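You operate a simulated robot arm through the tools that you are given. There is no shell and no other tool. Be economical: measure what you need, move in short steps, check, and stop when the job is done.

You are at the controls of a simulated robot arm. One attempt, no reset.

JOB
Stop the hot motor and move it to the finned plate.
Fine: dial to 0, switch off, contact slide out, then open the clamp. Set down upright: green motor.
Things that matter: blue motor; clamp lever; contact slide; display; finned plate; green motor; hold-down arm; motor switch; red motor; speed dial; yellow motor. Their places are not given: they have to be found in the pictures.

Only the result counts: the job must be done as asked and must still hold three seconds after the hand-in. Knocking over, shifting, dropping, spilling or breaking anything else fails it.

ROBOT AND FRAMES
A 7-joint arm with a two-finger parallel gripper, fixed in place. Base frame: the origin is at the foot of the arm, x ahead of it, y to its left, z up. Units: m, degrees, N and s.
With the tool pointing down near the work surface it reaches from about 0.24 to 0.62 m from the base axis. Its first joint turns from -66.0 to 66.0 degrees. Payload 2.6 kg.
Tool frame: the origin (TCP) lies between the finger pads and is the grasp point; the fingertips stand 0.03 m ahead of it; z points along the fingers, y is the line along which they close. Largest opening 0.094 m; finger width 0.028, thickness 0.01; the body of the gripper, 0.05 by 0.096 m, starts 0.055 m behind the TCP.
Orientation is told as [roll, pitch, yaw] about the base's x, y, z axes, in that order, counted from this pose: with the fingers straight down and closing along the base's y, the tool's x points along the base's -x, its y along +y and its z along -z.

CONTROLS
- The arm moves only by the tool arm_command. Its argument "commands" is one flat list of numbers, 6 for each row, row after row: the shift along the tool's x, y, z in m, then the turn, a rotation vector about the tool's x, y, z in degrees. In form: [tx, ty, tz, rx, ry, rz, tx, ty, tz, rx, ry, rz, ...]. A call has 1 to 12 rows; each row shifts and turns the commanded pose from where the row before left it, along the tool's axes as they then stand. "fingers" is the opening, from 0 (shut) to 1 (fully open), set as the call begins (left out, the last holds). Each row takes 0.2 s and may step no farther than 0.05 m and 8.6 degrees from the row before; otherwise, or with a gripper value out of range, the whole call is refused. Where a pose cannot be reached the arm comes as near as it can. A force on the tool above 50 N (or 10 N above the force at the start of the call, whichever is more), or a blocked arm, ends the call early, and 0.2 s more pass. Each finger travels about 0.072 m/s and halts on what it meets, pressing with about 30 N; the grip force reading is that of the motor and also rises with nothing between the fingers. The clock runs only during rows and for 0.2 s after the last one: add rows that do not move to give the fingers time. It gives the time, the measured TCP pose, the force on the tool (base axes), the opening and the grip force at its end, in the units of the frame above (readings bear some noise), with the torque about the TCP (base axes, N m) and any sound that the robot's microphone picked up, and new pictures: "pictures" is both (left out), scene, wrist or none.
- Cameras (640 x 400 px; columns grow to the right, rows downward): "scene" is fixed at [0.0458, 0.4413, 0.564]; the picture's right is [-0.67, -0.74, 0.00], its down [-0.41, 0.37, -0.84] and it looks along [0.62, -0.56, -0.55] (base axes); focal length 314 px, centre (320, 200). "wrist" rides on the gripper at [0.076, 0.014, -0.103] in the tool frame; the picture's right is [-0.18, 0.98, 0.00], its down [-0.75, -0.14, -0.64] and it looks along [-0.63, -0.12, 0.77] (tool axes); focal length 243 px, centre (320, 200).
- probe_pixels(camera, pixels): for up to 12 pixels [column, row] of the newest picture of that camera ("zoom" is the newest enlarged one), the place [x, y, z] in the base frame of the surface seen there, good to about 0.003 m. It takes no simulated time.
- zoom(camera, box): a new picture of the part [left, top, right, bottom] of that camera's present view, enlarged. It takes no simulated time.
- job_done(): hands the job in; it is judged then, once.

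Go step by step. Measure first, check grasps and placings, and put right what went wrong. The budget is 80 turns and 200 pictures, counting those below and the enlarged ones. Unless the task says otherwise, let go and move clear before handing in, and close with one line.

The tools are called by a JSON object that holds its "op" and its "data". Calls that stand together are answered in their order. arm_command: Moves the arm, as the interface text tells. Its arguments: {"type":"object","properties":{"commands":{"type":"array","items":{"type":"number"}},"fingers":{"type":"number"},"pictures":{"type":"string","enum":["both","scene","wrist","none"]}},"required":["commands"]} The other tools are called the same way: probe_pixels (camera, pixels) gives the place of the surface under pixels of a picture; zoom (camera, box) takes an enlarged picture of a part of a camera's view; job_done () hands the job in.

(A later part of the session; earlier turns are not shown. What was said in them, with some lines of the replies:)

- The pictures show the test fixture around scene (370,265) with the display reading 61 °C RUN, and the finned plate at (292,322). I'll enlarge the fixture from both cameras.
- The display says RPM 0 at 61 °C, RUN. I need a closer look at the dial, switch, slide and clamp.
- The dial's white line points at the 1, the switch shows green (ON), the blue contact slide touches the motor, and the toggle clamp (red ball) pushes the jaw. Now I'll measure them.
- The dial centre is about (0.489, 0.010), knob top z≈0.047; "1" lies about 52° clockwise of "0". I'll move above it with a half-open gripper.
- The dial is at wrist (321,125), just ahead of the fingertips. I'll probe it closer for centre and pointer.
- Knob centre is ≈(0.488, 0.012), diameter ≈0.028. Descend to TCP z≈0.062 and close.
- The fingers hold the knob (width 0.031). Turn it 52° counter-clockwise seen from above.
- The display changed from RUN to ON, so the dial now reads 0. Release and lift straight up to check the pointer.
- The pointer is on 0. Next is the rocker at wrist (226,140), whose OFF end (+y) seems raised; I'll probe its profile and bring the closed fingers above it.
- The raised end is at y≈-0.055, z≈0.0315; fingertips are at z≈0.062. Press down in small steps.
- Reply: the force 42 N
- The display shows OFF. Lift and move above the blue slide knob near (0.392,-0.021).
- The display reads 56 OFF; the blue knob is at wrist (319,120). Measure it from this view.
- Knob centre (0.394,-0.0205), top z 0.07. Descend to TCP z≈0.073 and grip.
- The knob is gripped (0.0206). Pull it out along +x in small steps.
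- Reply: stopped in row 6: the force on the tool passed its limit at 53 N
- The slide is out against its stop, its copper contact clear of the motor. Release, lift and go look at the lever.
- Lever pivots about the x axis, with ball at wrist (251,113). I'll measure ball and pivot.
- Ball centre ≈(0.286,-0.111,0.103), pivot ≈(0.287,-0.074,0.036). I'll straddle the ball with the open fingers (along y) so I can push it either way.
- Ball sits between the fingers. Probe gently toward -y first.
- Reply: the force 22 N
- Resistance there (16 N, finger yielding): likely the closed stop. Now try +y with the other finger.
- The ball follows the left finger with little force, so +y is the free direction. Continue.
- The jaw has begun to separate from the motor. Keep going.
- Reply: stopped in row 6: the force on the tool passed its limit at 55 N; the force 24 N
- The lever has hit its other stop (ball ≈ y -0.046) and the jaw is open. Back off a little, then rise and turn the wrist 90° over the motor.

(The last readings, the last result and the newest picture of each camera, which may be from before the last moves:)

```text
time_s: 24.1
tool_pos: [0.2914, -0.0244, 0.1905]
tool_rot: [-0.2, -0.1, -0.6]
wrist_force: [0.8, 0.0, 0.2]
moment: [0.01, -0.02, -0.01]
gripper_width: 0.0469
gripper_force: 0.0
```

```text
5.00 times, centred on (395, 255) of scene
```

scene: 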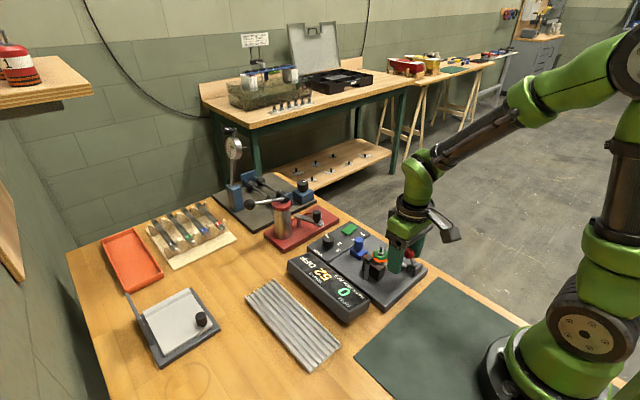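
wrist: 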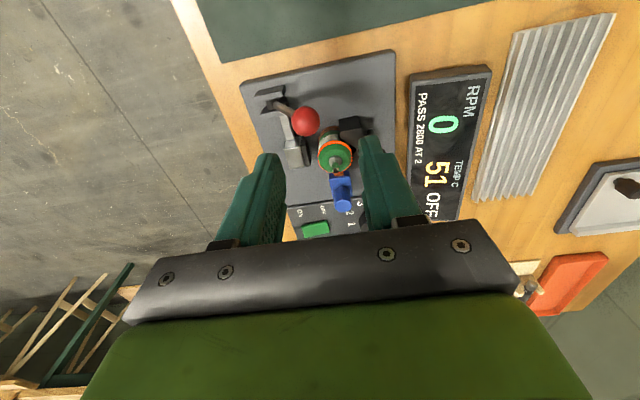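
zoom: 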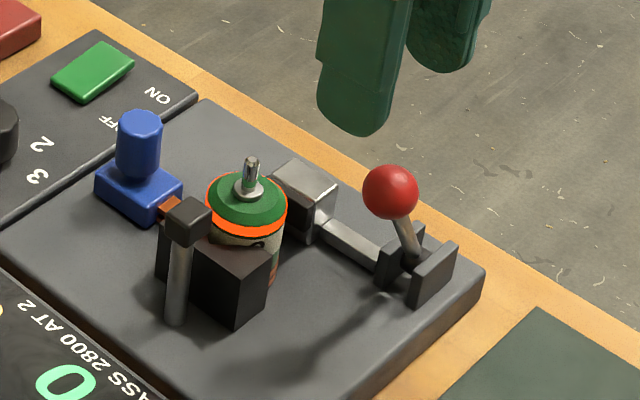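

The jaw stands off the motor and the lever stays over. Move over the motor and turn the wrist +90°.

{"op": "arm_command", "data": {"commands": [-0.0495, 0.002, 0, 0, 0, 0, -0.011, 0, 0, 0, 0, -8.2, 0, 0, 0, 0, 0, -8.2, 0, 0, 0, 0, 0, -8.2, 0, 0, 0, 0, 0, -8.2, 0, 0, 0, 0, 0, -8.2, 0, 0, 0, 0, 0, -8.2, 0, 0, 0, 0, 0, -8.2, 0, 0, 0, 0, 0, -8.2, 0, 0, 0, 0, 0, -8.2, 0, 0, 0, 0, 0, -8.2, 0, 0, 0, 0, 0, -8.6], "fingers": 0.6}}

{"op": "zoom", "data": {"camera": "wrist", "box": [220, 20, 420, 180]}}

```text
time_s: 26.7
tool_pos: [0.3514, -0.0258, 0.1887]
tool_rot: [-0.1, 0.3, 90.2]
wrist_force: [0.1, 0.4, 0.5]
moment: [0.03, -0.04, 0.02]
gripper_width: 0.0566
gripper_force: 0.1
```

scene: 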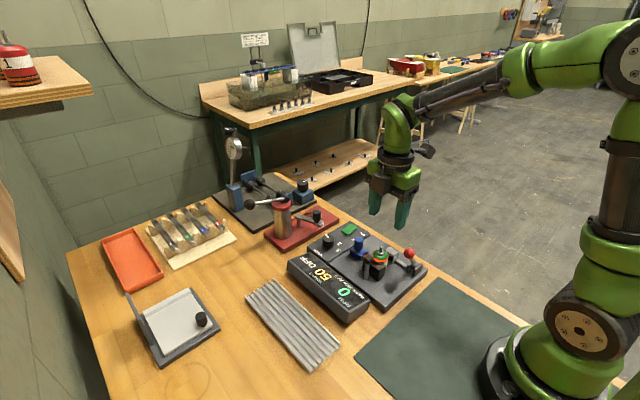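
wrist: 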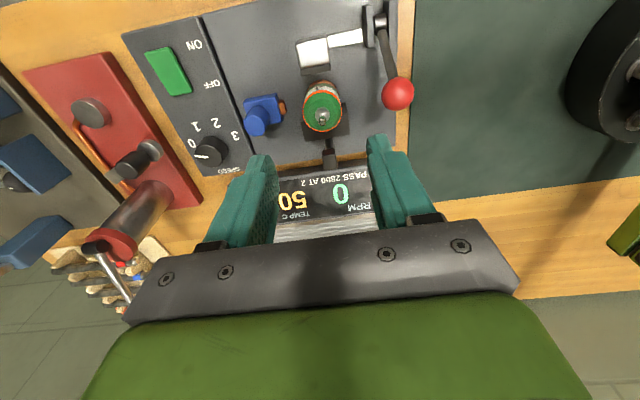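

```text
2.50 times, centred on (320, 100) of wrist
```

zoom: 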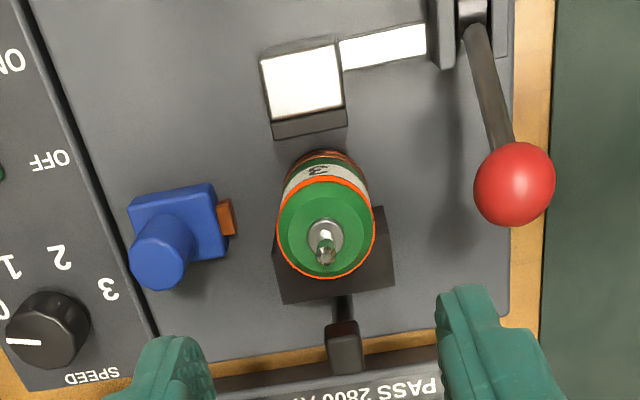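

The motor is clear of the jaw and the contact. Probe motor rim, V-block and jaw.

{"op": "probe_pixels", "data": {"camera": "zoom", "pixels": [[282, 225], [372, 225], [325, 272], [325, 190], [322, 170], [320, 155], [285, 285], [385, 215], [385, 280], [345, 345], [310, 130], [375, 45]]}}

{"op": "probe_pixels", "data": {"camera": "zoom", "pixels": [[300, 225], [355, 225], [325, 215], [325, 240], [227, 217], [345, 115], [275, 125], [515, 185], [277, 260], [390, 245]]}}

```text
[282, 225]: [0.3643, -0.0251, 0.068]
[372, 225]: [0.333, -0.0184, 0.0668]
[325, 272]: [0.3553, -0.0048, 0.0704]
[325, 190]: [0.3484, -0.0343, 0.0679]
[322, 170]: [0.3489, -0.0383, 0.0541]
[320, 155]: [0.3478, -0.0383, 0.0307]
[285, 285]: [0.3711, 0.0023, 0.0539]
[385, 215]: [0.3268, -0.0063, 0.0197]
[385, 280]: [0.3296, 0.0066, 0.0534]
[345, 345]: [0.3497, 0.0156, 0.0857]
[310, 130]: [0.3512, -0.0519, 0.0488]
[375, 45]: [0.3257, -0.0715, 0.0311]
```

```text
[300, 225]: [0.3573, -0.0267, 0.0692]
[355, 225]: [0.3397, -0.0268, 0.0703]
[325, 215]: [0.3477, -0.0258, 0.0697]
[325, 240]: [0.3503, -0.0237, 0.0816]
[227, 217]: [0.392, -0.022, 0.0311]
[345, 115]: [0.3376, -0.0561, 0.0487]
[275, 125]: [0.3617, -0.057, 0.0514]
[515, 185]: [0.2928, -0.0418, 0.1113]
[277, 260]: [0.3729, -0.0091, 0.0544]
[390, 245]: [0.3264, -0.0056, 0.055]
```

Motor centre ≈(0.350,-0.0215), radius 0.0165, top 0.069; V-block front face y≈-0.009. I'll descend with the fingers at y≈-0.026 so they pass in front of the block, pausing above first.

{"op": "arm_command", "data": {"commands": [0.001, 0.0015, 0.04, 0, 0, 0, 0, 0, 0.03, 0, 0, 0, 0, 0, 0, 0, 0, 0, 0, 0, 0, 0, 0, 0], "fingers": 0.48, "pictures": "wrist"}}

```text
time_s: 27.7
tool_pos: [0.349, -0.0253, 0.1187]
tool_rot: [-0.1, 0.3, 89.9]
wrist_force: [0.4, 0.4, -0.1]
moment: [-0.01, 0.0, 0.03]
gripper_width: 0.0451
gripper_force: 0.0
```

wrist: 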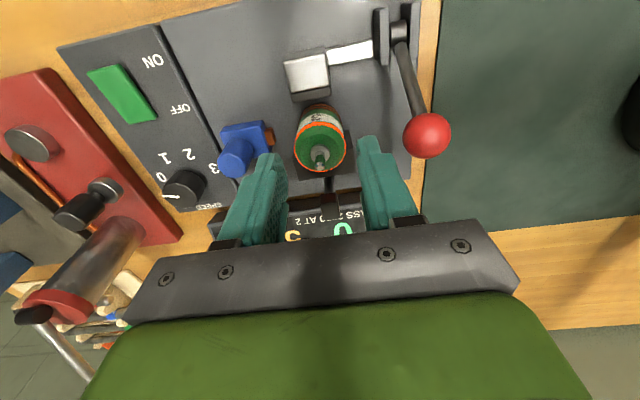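

Aligned; nudge 2 mm to -y and descend the remaining 0.053.

{"op": "arm_command", "data": {"commands": [0.0015, 0, 0.015, 0, 0, 0, 0, 0, 0.015, 0, 0, 0, 0, 0, 0.012, 0, 0, 0, 0, 0, 0.011, 0, 0, 0, 0, 0, 0, 0, 0, 0]}}

{"op": "zoom", "data": {"camera": "scene", "box": [345, 215, 445, 295]}}

```text
time_s: 28.9
tool_pos: [0.3485, -0.0285, 0.0644]
tool_rot: [-0.1, 0.3, 89.9]
wrist_force: [0.9, 0.3, 0.6]
moment: [0.01, -0.01, 0.02]
gripper_width: 0.0449
gripper_force: 0.1
```

scene: 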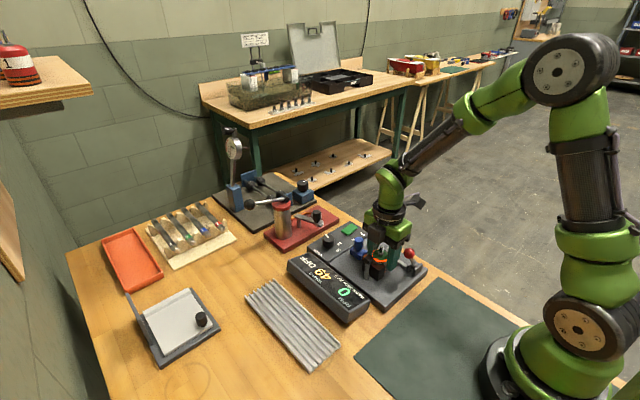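
wrist: 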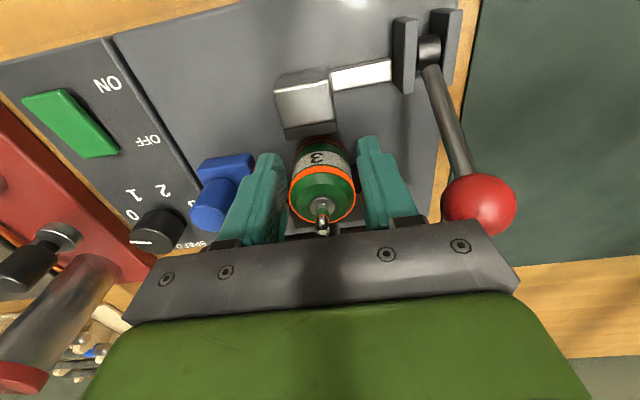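

```text
5.00 times, centred on (395, 255) of scene
```

zoom: 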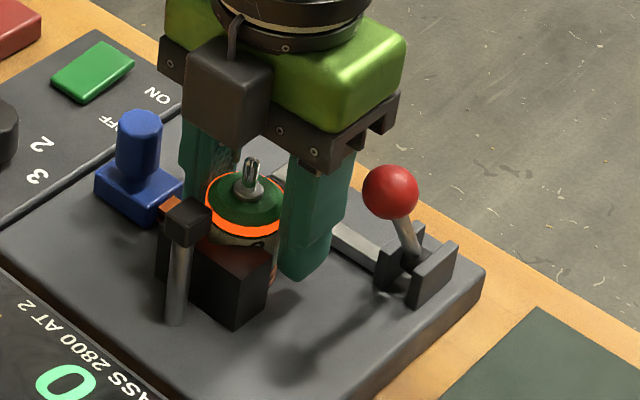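

Fingers straddle the motor. Shift 2 mm toward +y to centre better, then close.

{"op": "arm_command", "data": {"commands": [-0.002, 0, 0, 0, 0, 0, 0, 0, 0, 0, 0, 0], "pictures": "none"}}

{"op": "arm_command", "data": {"commands": [0, 0, 0, 0, 0, 0, 0, 0, 0, 0, 0, 0, 0, 0, 0, 0, 0, 0], "fingers": 0.25}}

```text
time_s: 29.5
tool_pos: [0.3485, -0.0275, 0.0658]
tool_rot: [-0.1, 0.3, 90.0]
wrist_force: [0.5, -0.2, -0.8]
moment: [0.0, -0.02, 0.0]
gripper_width: 0.0451
gripper_force: 0.0
```

```text
time_s: 30.3
tool_pos: [0.3496, -0.0267, 0.0653]
tool_rot: [-0.2, 0.4, 90.0]
wrist_force: [2.9, -1.1, -0.3]
moment: [0.01, -0.03, -0.06]
gripper_width: 0.0385
gripper_force: 29.6
```

scene: 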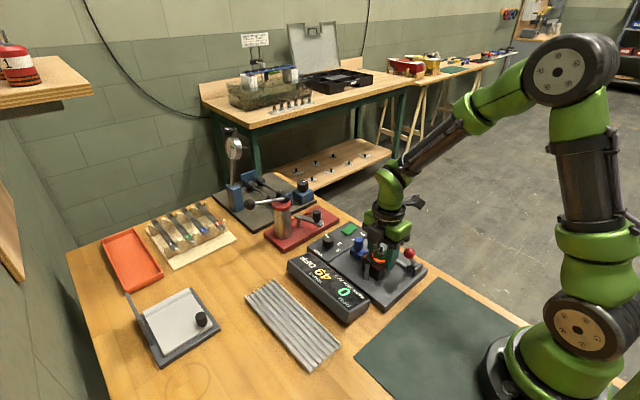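
wrist: 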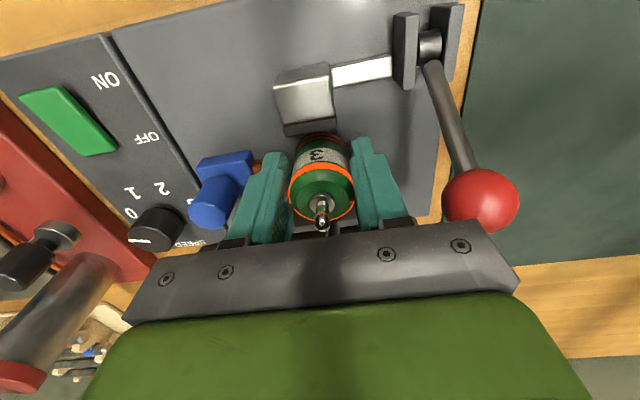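

Closed on 0.0385 with grip force 30 N. Lift a little and check it follows.

{"op": "arm_command", "data": {"commands": [0, 0, -0.005, 0, 0, 0, 0, 0, -0.01, 0, 0, 0, 0, 0, -0.015, 0, 0, 0, 0, 0, 0, 0, 0, 0]}}

{"op": "zoom", "data": {"camera": "scene", "box": [345, 215, 445, 295]}}

{"op": "zoom", "data": {"camera": "wrist", "box": [220, 80, 420, 240]}}

```text
time_s: 31.3
tool_pos: [0.3502, -0.026, 0.0956]
tool_rot: [0.0, 0.4, 90.0]
wrist_force: [2.5, -3.4, -2.0]
moment: [-0.22, -0.14, -0.03]
gripper_width: 0.0386
gripper_force: 30.0
```

scene: 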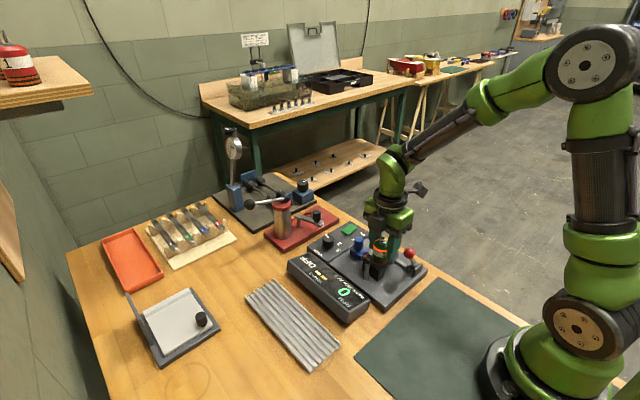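
wrist: 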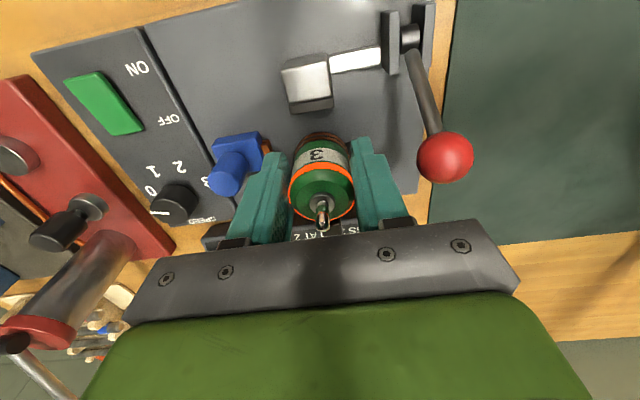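

```text
5.00 times, centred on (395, 255) of scene
```

zoom: 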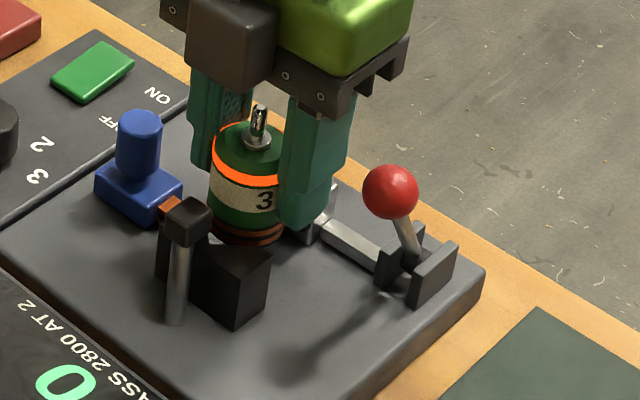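

```text
2.50 times, centred on (320, 160) of wrist
```

zoom: 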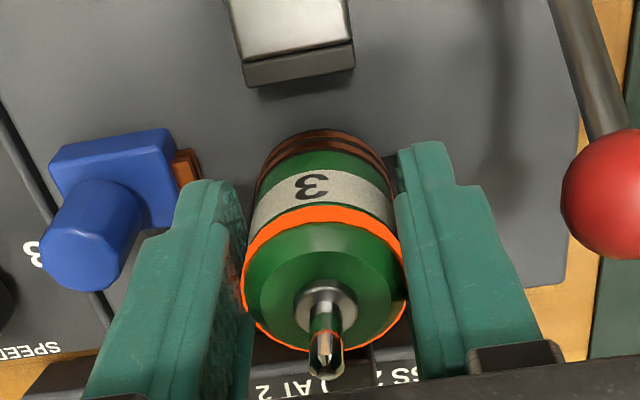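

The motor (marked 3) follows upright. Lift high and carry it over the finned plate.

{"op": "arm_command", "data": {"commands": [0, 0, -0.035, 0, 0, 0, 0, 0, -0.035, 0, 0, 0, -0.03, -0.005, 0, 0, 0, 0, -0.045, -0.008, 0, 0, 0, 0, -0.045, -0.008, 0, 0, 0, 0, -0.045, -0.008, 0, 0, 0, 0, -0.045, -0.008, 0, 0, 0, 0, -0.03, -0.003, 0, 0, 0, 0, 0, 0, 0, 0, 0, 0, 0, 0, 0, 0, 0, 0]}}

{"op": "zoom", "data": {"camera": "scene", "box": [220, 220, 380, 380]}}

```text
time_s: 33.5
tool_pos: [0.3856, 0.2163, 0.1671]
tool_rot: [-0.2, 0.4, 90.0]
wrist_force: [0.5, -0.3, -1.5]
moment: [0.01, 0.01, -0.03]
gripper_width: 0.0382
gripper_force: 30.2
```

scene: 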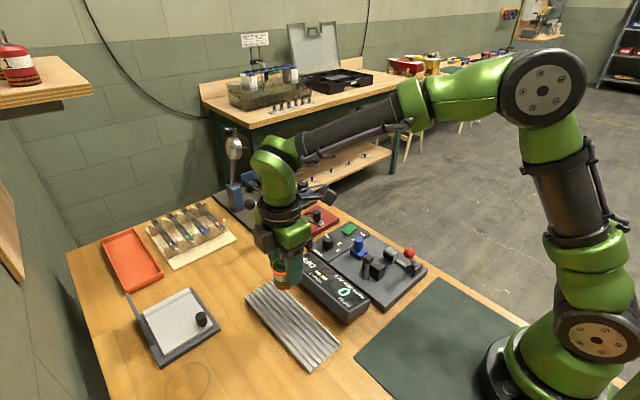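
wrist: 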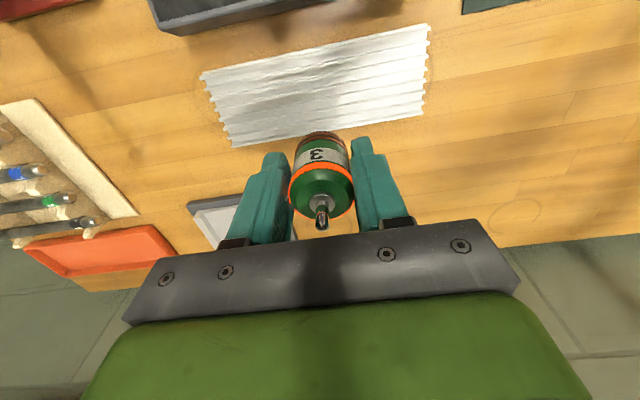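

```text
2.50 times, centred on (300, 300) of scene
```

zoom: 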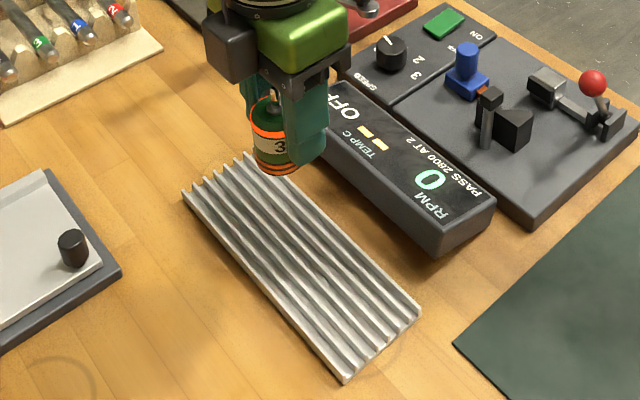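

The motor is held over the plate area. Probe plate edges and fin height.

{"op": "probe_pixels", "data": {"camera": "wrist", "pixels": [[210, 75], [235, 142], [425, 30], [420, 105], [320, 60], [315, 95], [320, 110], [250, 110], [390, 80], [205, 68]]}}

{"op": "probe_pixels", "data": {"camera": "zoom", "pixels": [[185, 190], [345, 375], [415, 312], [245, 160], [300, 260], [310, 250], [280, 170], [280, 110]]}}

```text
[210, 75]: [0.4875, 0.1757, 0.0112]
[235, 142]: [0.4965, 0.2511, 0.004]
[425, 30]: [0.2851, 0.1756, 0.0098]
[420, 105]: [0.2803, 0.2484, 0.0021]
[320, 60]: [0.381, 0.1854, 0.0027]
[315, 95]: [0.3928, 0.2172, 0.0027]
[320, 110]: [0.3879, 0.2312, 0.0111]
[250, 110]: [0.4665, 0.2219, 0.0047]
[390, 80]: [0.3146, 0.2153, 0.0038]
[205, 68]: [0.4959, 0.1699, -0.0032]
```

```text
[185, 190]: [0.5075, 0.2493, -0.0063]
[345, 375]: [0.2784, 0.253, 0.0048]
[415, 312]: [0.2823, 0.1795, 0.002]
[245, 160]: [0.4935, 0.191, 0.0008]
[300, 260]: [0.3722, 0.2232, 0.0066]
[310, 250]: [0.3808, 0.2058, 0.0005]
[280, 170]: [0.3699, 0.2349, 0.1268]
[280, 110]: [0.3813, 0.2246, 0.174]
```

Plate spans x 0.28–0.495, y 0.175–0.252, fin tops z≈0.011. Centre and descend to just above contact.

{"op": "arm_command", "data": {"commands": [0.007, -0.002, 0.03, 0, 0, 0, 0, 0, 0.035, 0, 0, 0, 0, 0, 0.027, 0, 0, 0, 0, 0, 0, 0, 0, 0]}}

{"op": "zoom", "data": {"camera": "scene", "box": [240, 240, 360, 360]}}

```text
time_s: 34.5
tool_pos: [0.3885, 0.2097, 0.0719]
tool_rot: [0.0, 0.3, 90.0]
wrist_force: [-0.5, 0.1, -0.9]
moment: [0.0, -0.02, -0.04]
gripper_width: 0.0384
gripper_force: 29.5
```

scene: 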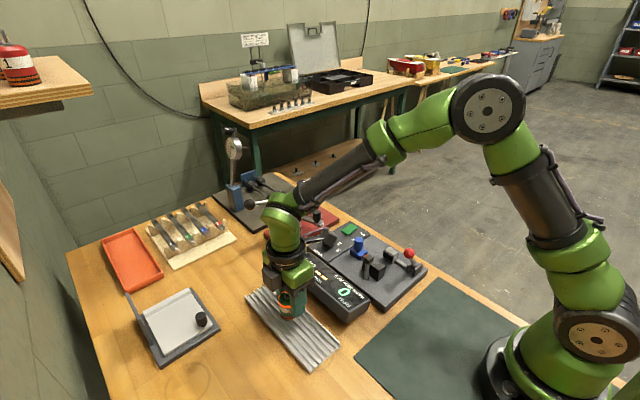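
wrist: 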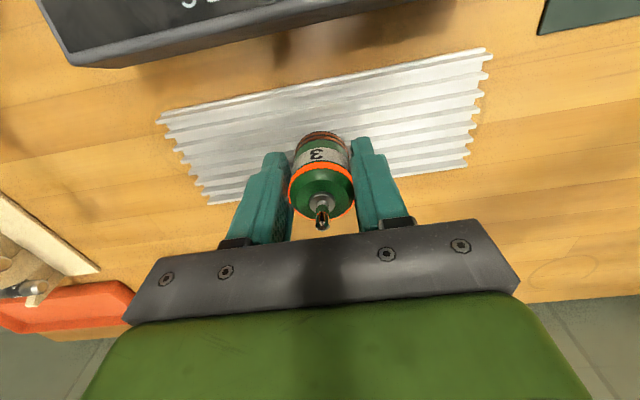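

```text
3.33 times, centred on (300, 300) of scene
```

zoom: 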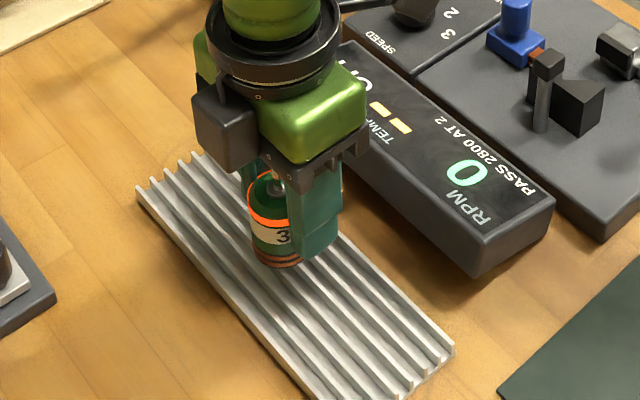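

Over the plate centre with about 14 mm to go. Lower gently until contact.

{"op": "arm_command", "data": {"commands": [0, 0, 0.006, 0, 0, 0, 0, 0, 0.003, 0, 0, 0, 0, 0, 0.002, 0, 0, 0, 0, 0, 0.002, 0, 0, 0, 0, 0, 0, 0, 0, 0]}}

{"op": "zoom", "data": {"camera": "scene", "box": [260, 270, 330, 330]}}

```text
time_s: 35.7
tool_pos: [0.392, 0.2075, 0.058]
tool_rot: [-0.1, 0.3, 89.9]
wrist_force: [0.4, 0.6, -1.7]
moment: [-0.02, -0.03, 0.0]
gripper_width: 0.0382
gripper_force: 30.0
```

scene: 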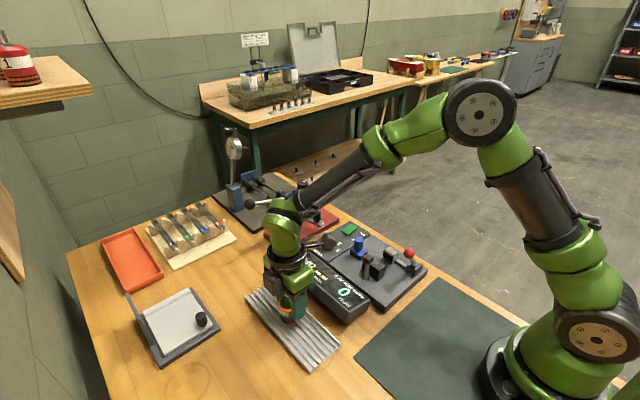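
wrist: 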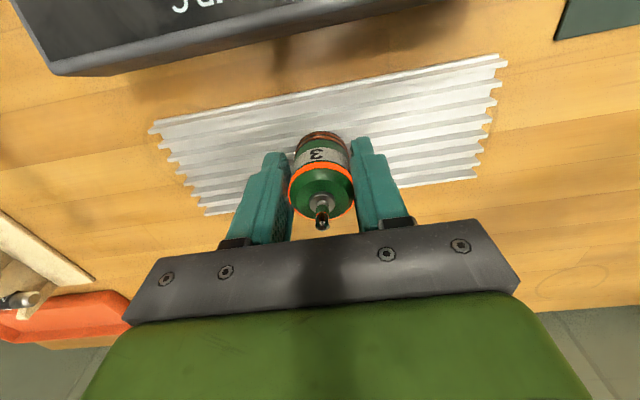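

```text
6.67 times, centred on (295, 300) of scene
```

zoom: 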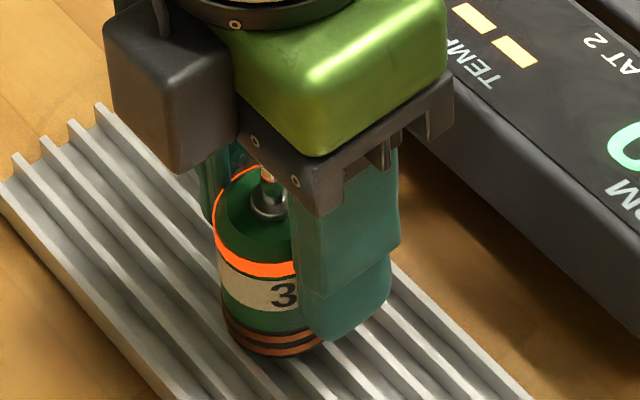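

No contact force yet (-1.7 N, just weight). Lower in 1.5 mm steps.

{"op": "arm_command", "data": {"commands": [0, 0, 0.0015, 0, 0, 0, 0, 0, 0, 0, 0, 0], "pictures": "none"}}

{"op": "arm_command", "data": {"commands": [0, 0, 0.0015, 0, 0, 0, 0, 0, 0, 0, 0, 0], "pictures": "none"}}

```text
time_s: 36.3
tool_pos: [0.3909, 0.2084, 0.0575]
tool_rot: [-0.2, 0.3, 90.0]
wrist_force: [-0.4, -0.3, -1.2]
moment: [-0.03, 0.0, -0.01]
gripper_width: 0.0381
gripper_force: 30.2
```

```text
time_s: 36.9
tool_pos: [0.39, 0.2089, 0.0569]
tool_rot: [-0.2, 0.3, 90.0]
wrist_force: [-5.3, -4.0, 17.5]
moment: [0.0, 0.22, 0.03]
gripper_width: 0.0379
gripper_force: 29.7
```

Contact (17.5 N up). Ease back 0.5 mm and open the fingers to just clear, watching.

{"op": "arm_command", "data": {"commands": [0, 0, -0.0006, 0, 0, 0, 0, 0, 0, 0, 0, 0], "pictures": "none"}}

{"op": "arm_command", "data": {"commands": [0, 0, 0, 0, 0, 0, 0, 0, 0, 0, 0, 0], "fingers": 0.55}}

{"op": "zoom", "data": {"camera": "scene", "box": [260, 270, 330, 330]}}

```text
time_s: 37.5
tool_pos: [0.3902, 0.2072, 0.0563]
tool_rot: [-0.1, 0.4, 90.1]
wrist_force: [-0.5, 2.4, 4.5]
moment: [0.18, -0.1, 0.04]
gripper_width: 0.0382
gripper_force: 30.1
```

```text
time_s: 38.1
tool_pos: [0.3911, 0.2074, 0.0571]
tool_rot: [-0.1, 0.3, 90.0]
wrist_force: [0.3, -0.5, 0.2]
moment: [0.04, 0.01, 0.02]
gripper_width: 0.0516
gripper_force: 0.0
```

scene: 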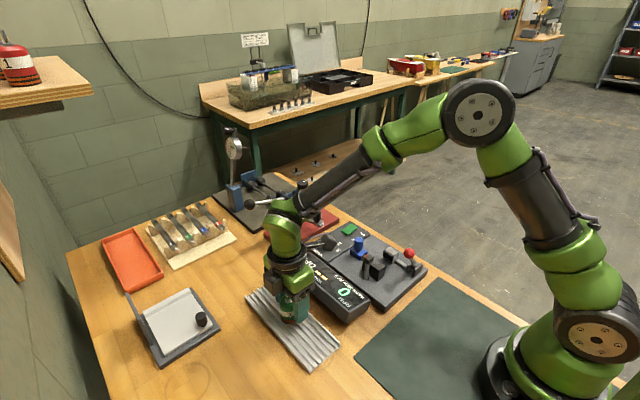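
wrist: 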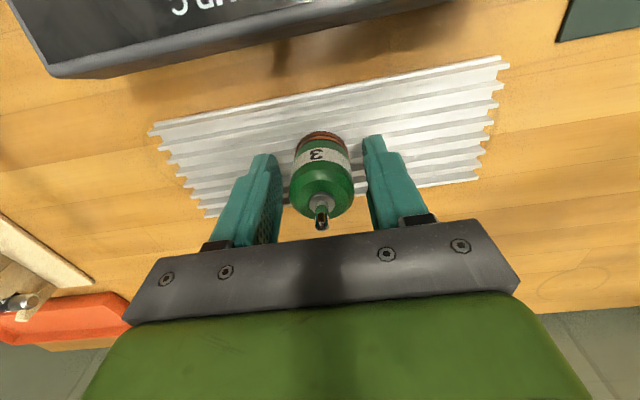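

```text
6.67 times, centred on (295, 300) of scene
```

zoom: 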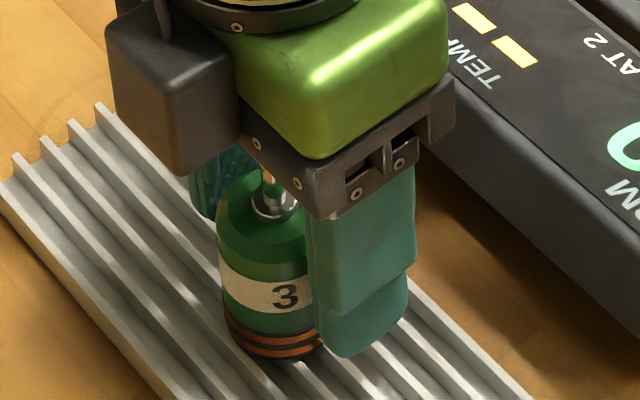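

The motor stands upright, with the fingers clear of it. Rise straight up and away, then check everything.

{"op": "arm_command", "data": {"commands": [0, 0, -0.02, 0, 0, 0, 0, 0, -0.04, 0, 0, 0, 0, 0, -0.045, 0, 0, 0, 0, 0, -0.045, 0, 0, 0, 0.045, 0, 0, 0, 0, 0, 0.045, 0, 0, 0, 0, 0, 0.045, 0, 0, 0, 0, 0, 0, 0, 0, 0, 0, 0]}}

{"op": "zoom", "data": {"camera": "scene", "box": [230, 210, 450, 380]}}

```text
time_s: 39.9
tool_pos: [0.3938, 0.0743, 0.2114]
tool_rot: [-0.1, 0.2, 90.0]
wrist_force: [-1.1, 0.2, 0.2]
moment: [0.01, -0.04, 0.02]
gripper_width: 0.0517
gripper_force: 0.0
```

scene: 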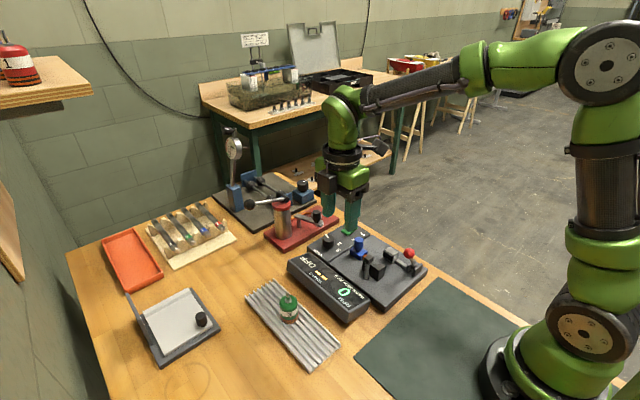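
wrist: 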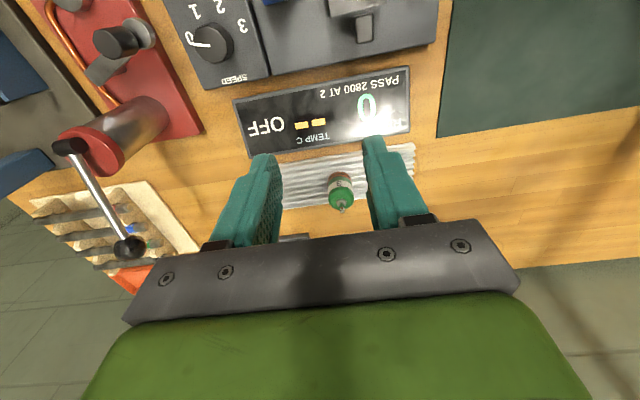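

```text
2.35 times, centred on (340, 295) of scene
```

zoom: 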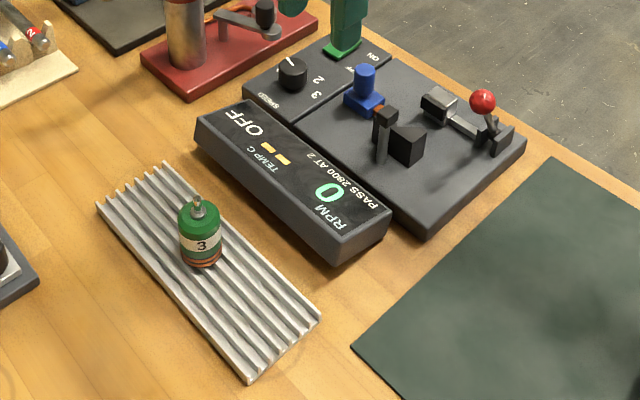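

The motor stands upright in the middle of the finned plate at scene (289,308). The dial is at 0, the switch is OFF, the slide is out, the clamp is open, and nothing else has moved, so I'm handing in.

{"op": "job_done", "data": {}}

```text
The job is handed in.
```

The hot green motor (marked 3) was stopped in the order you gave: dial to 0, switch off, contact slide out, clamp opened. It now stands upright on the finned plate with the gripper clear, and the job is handed in.
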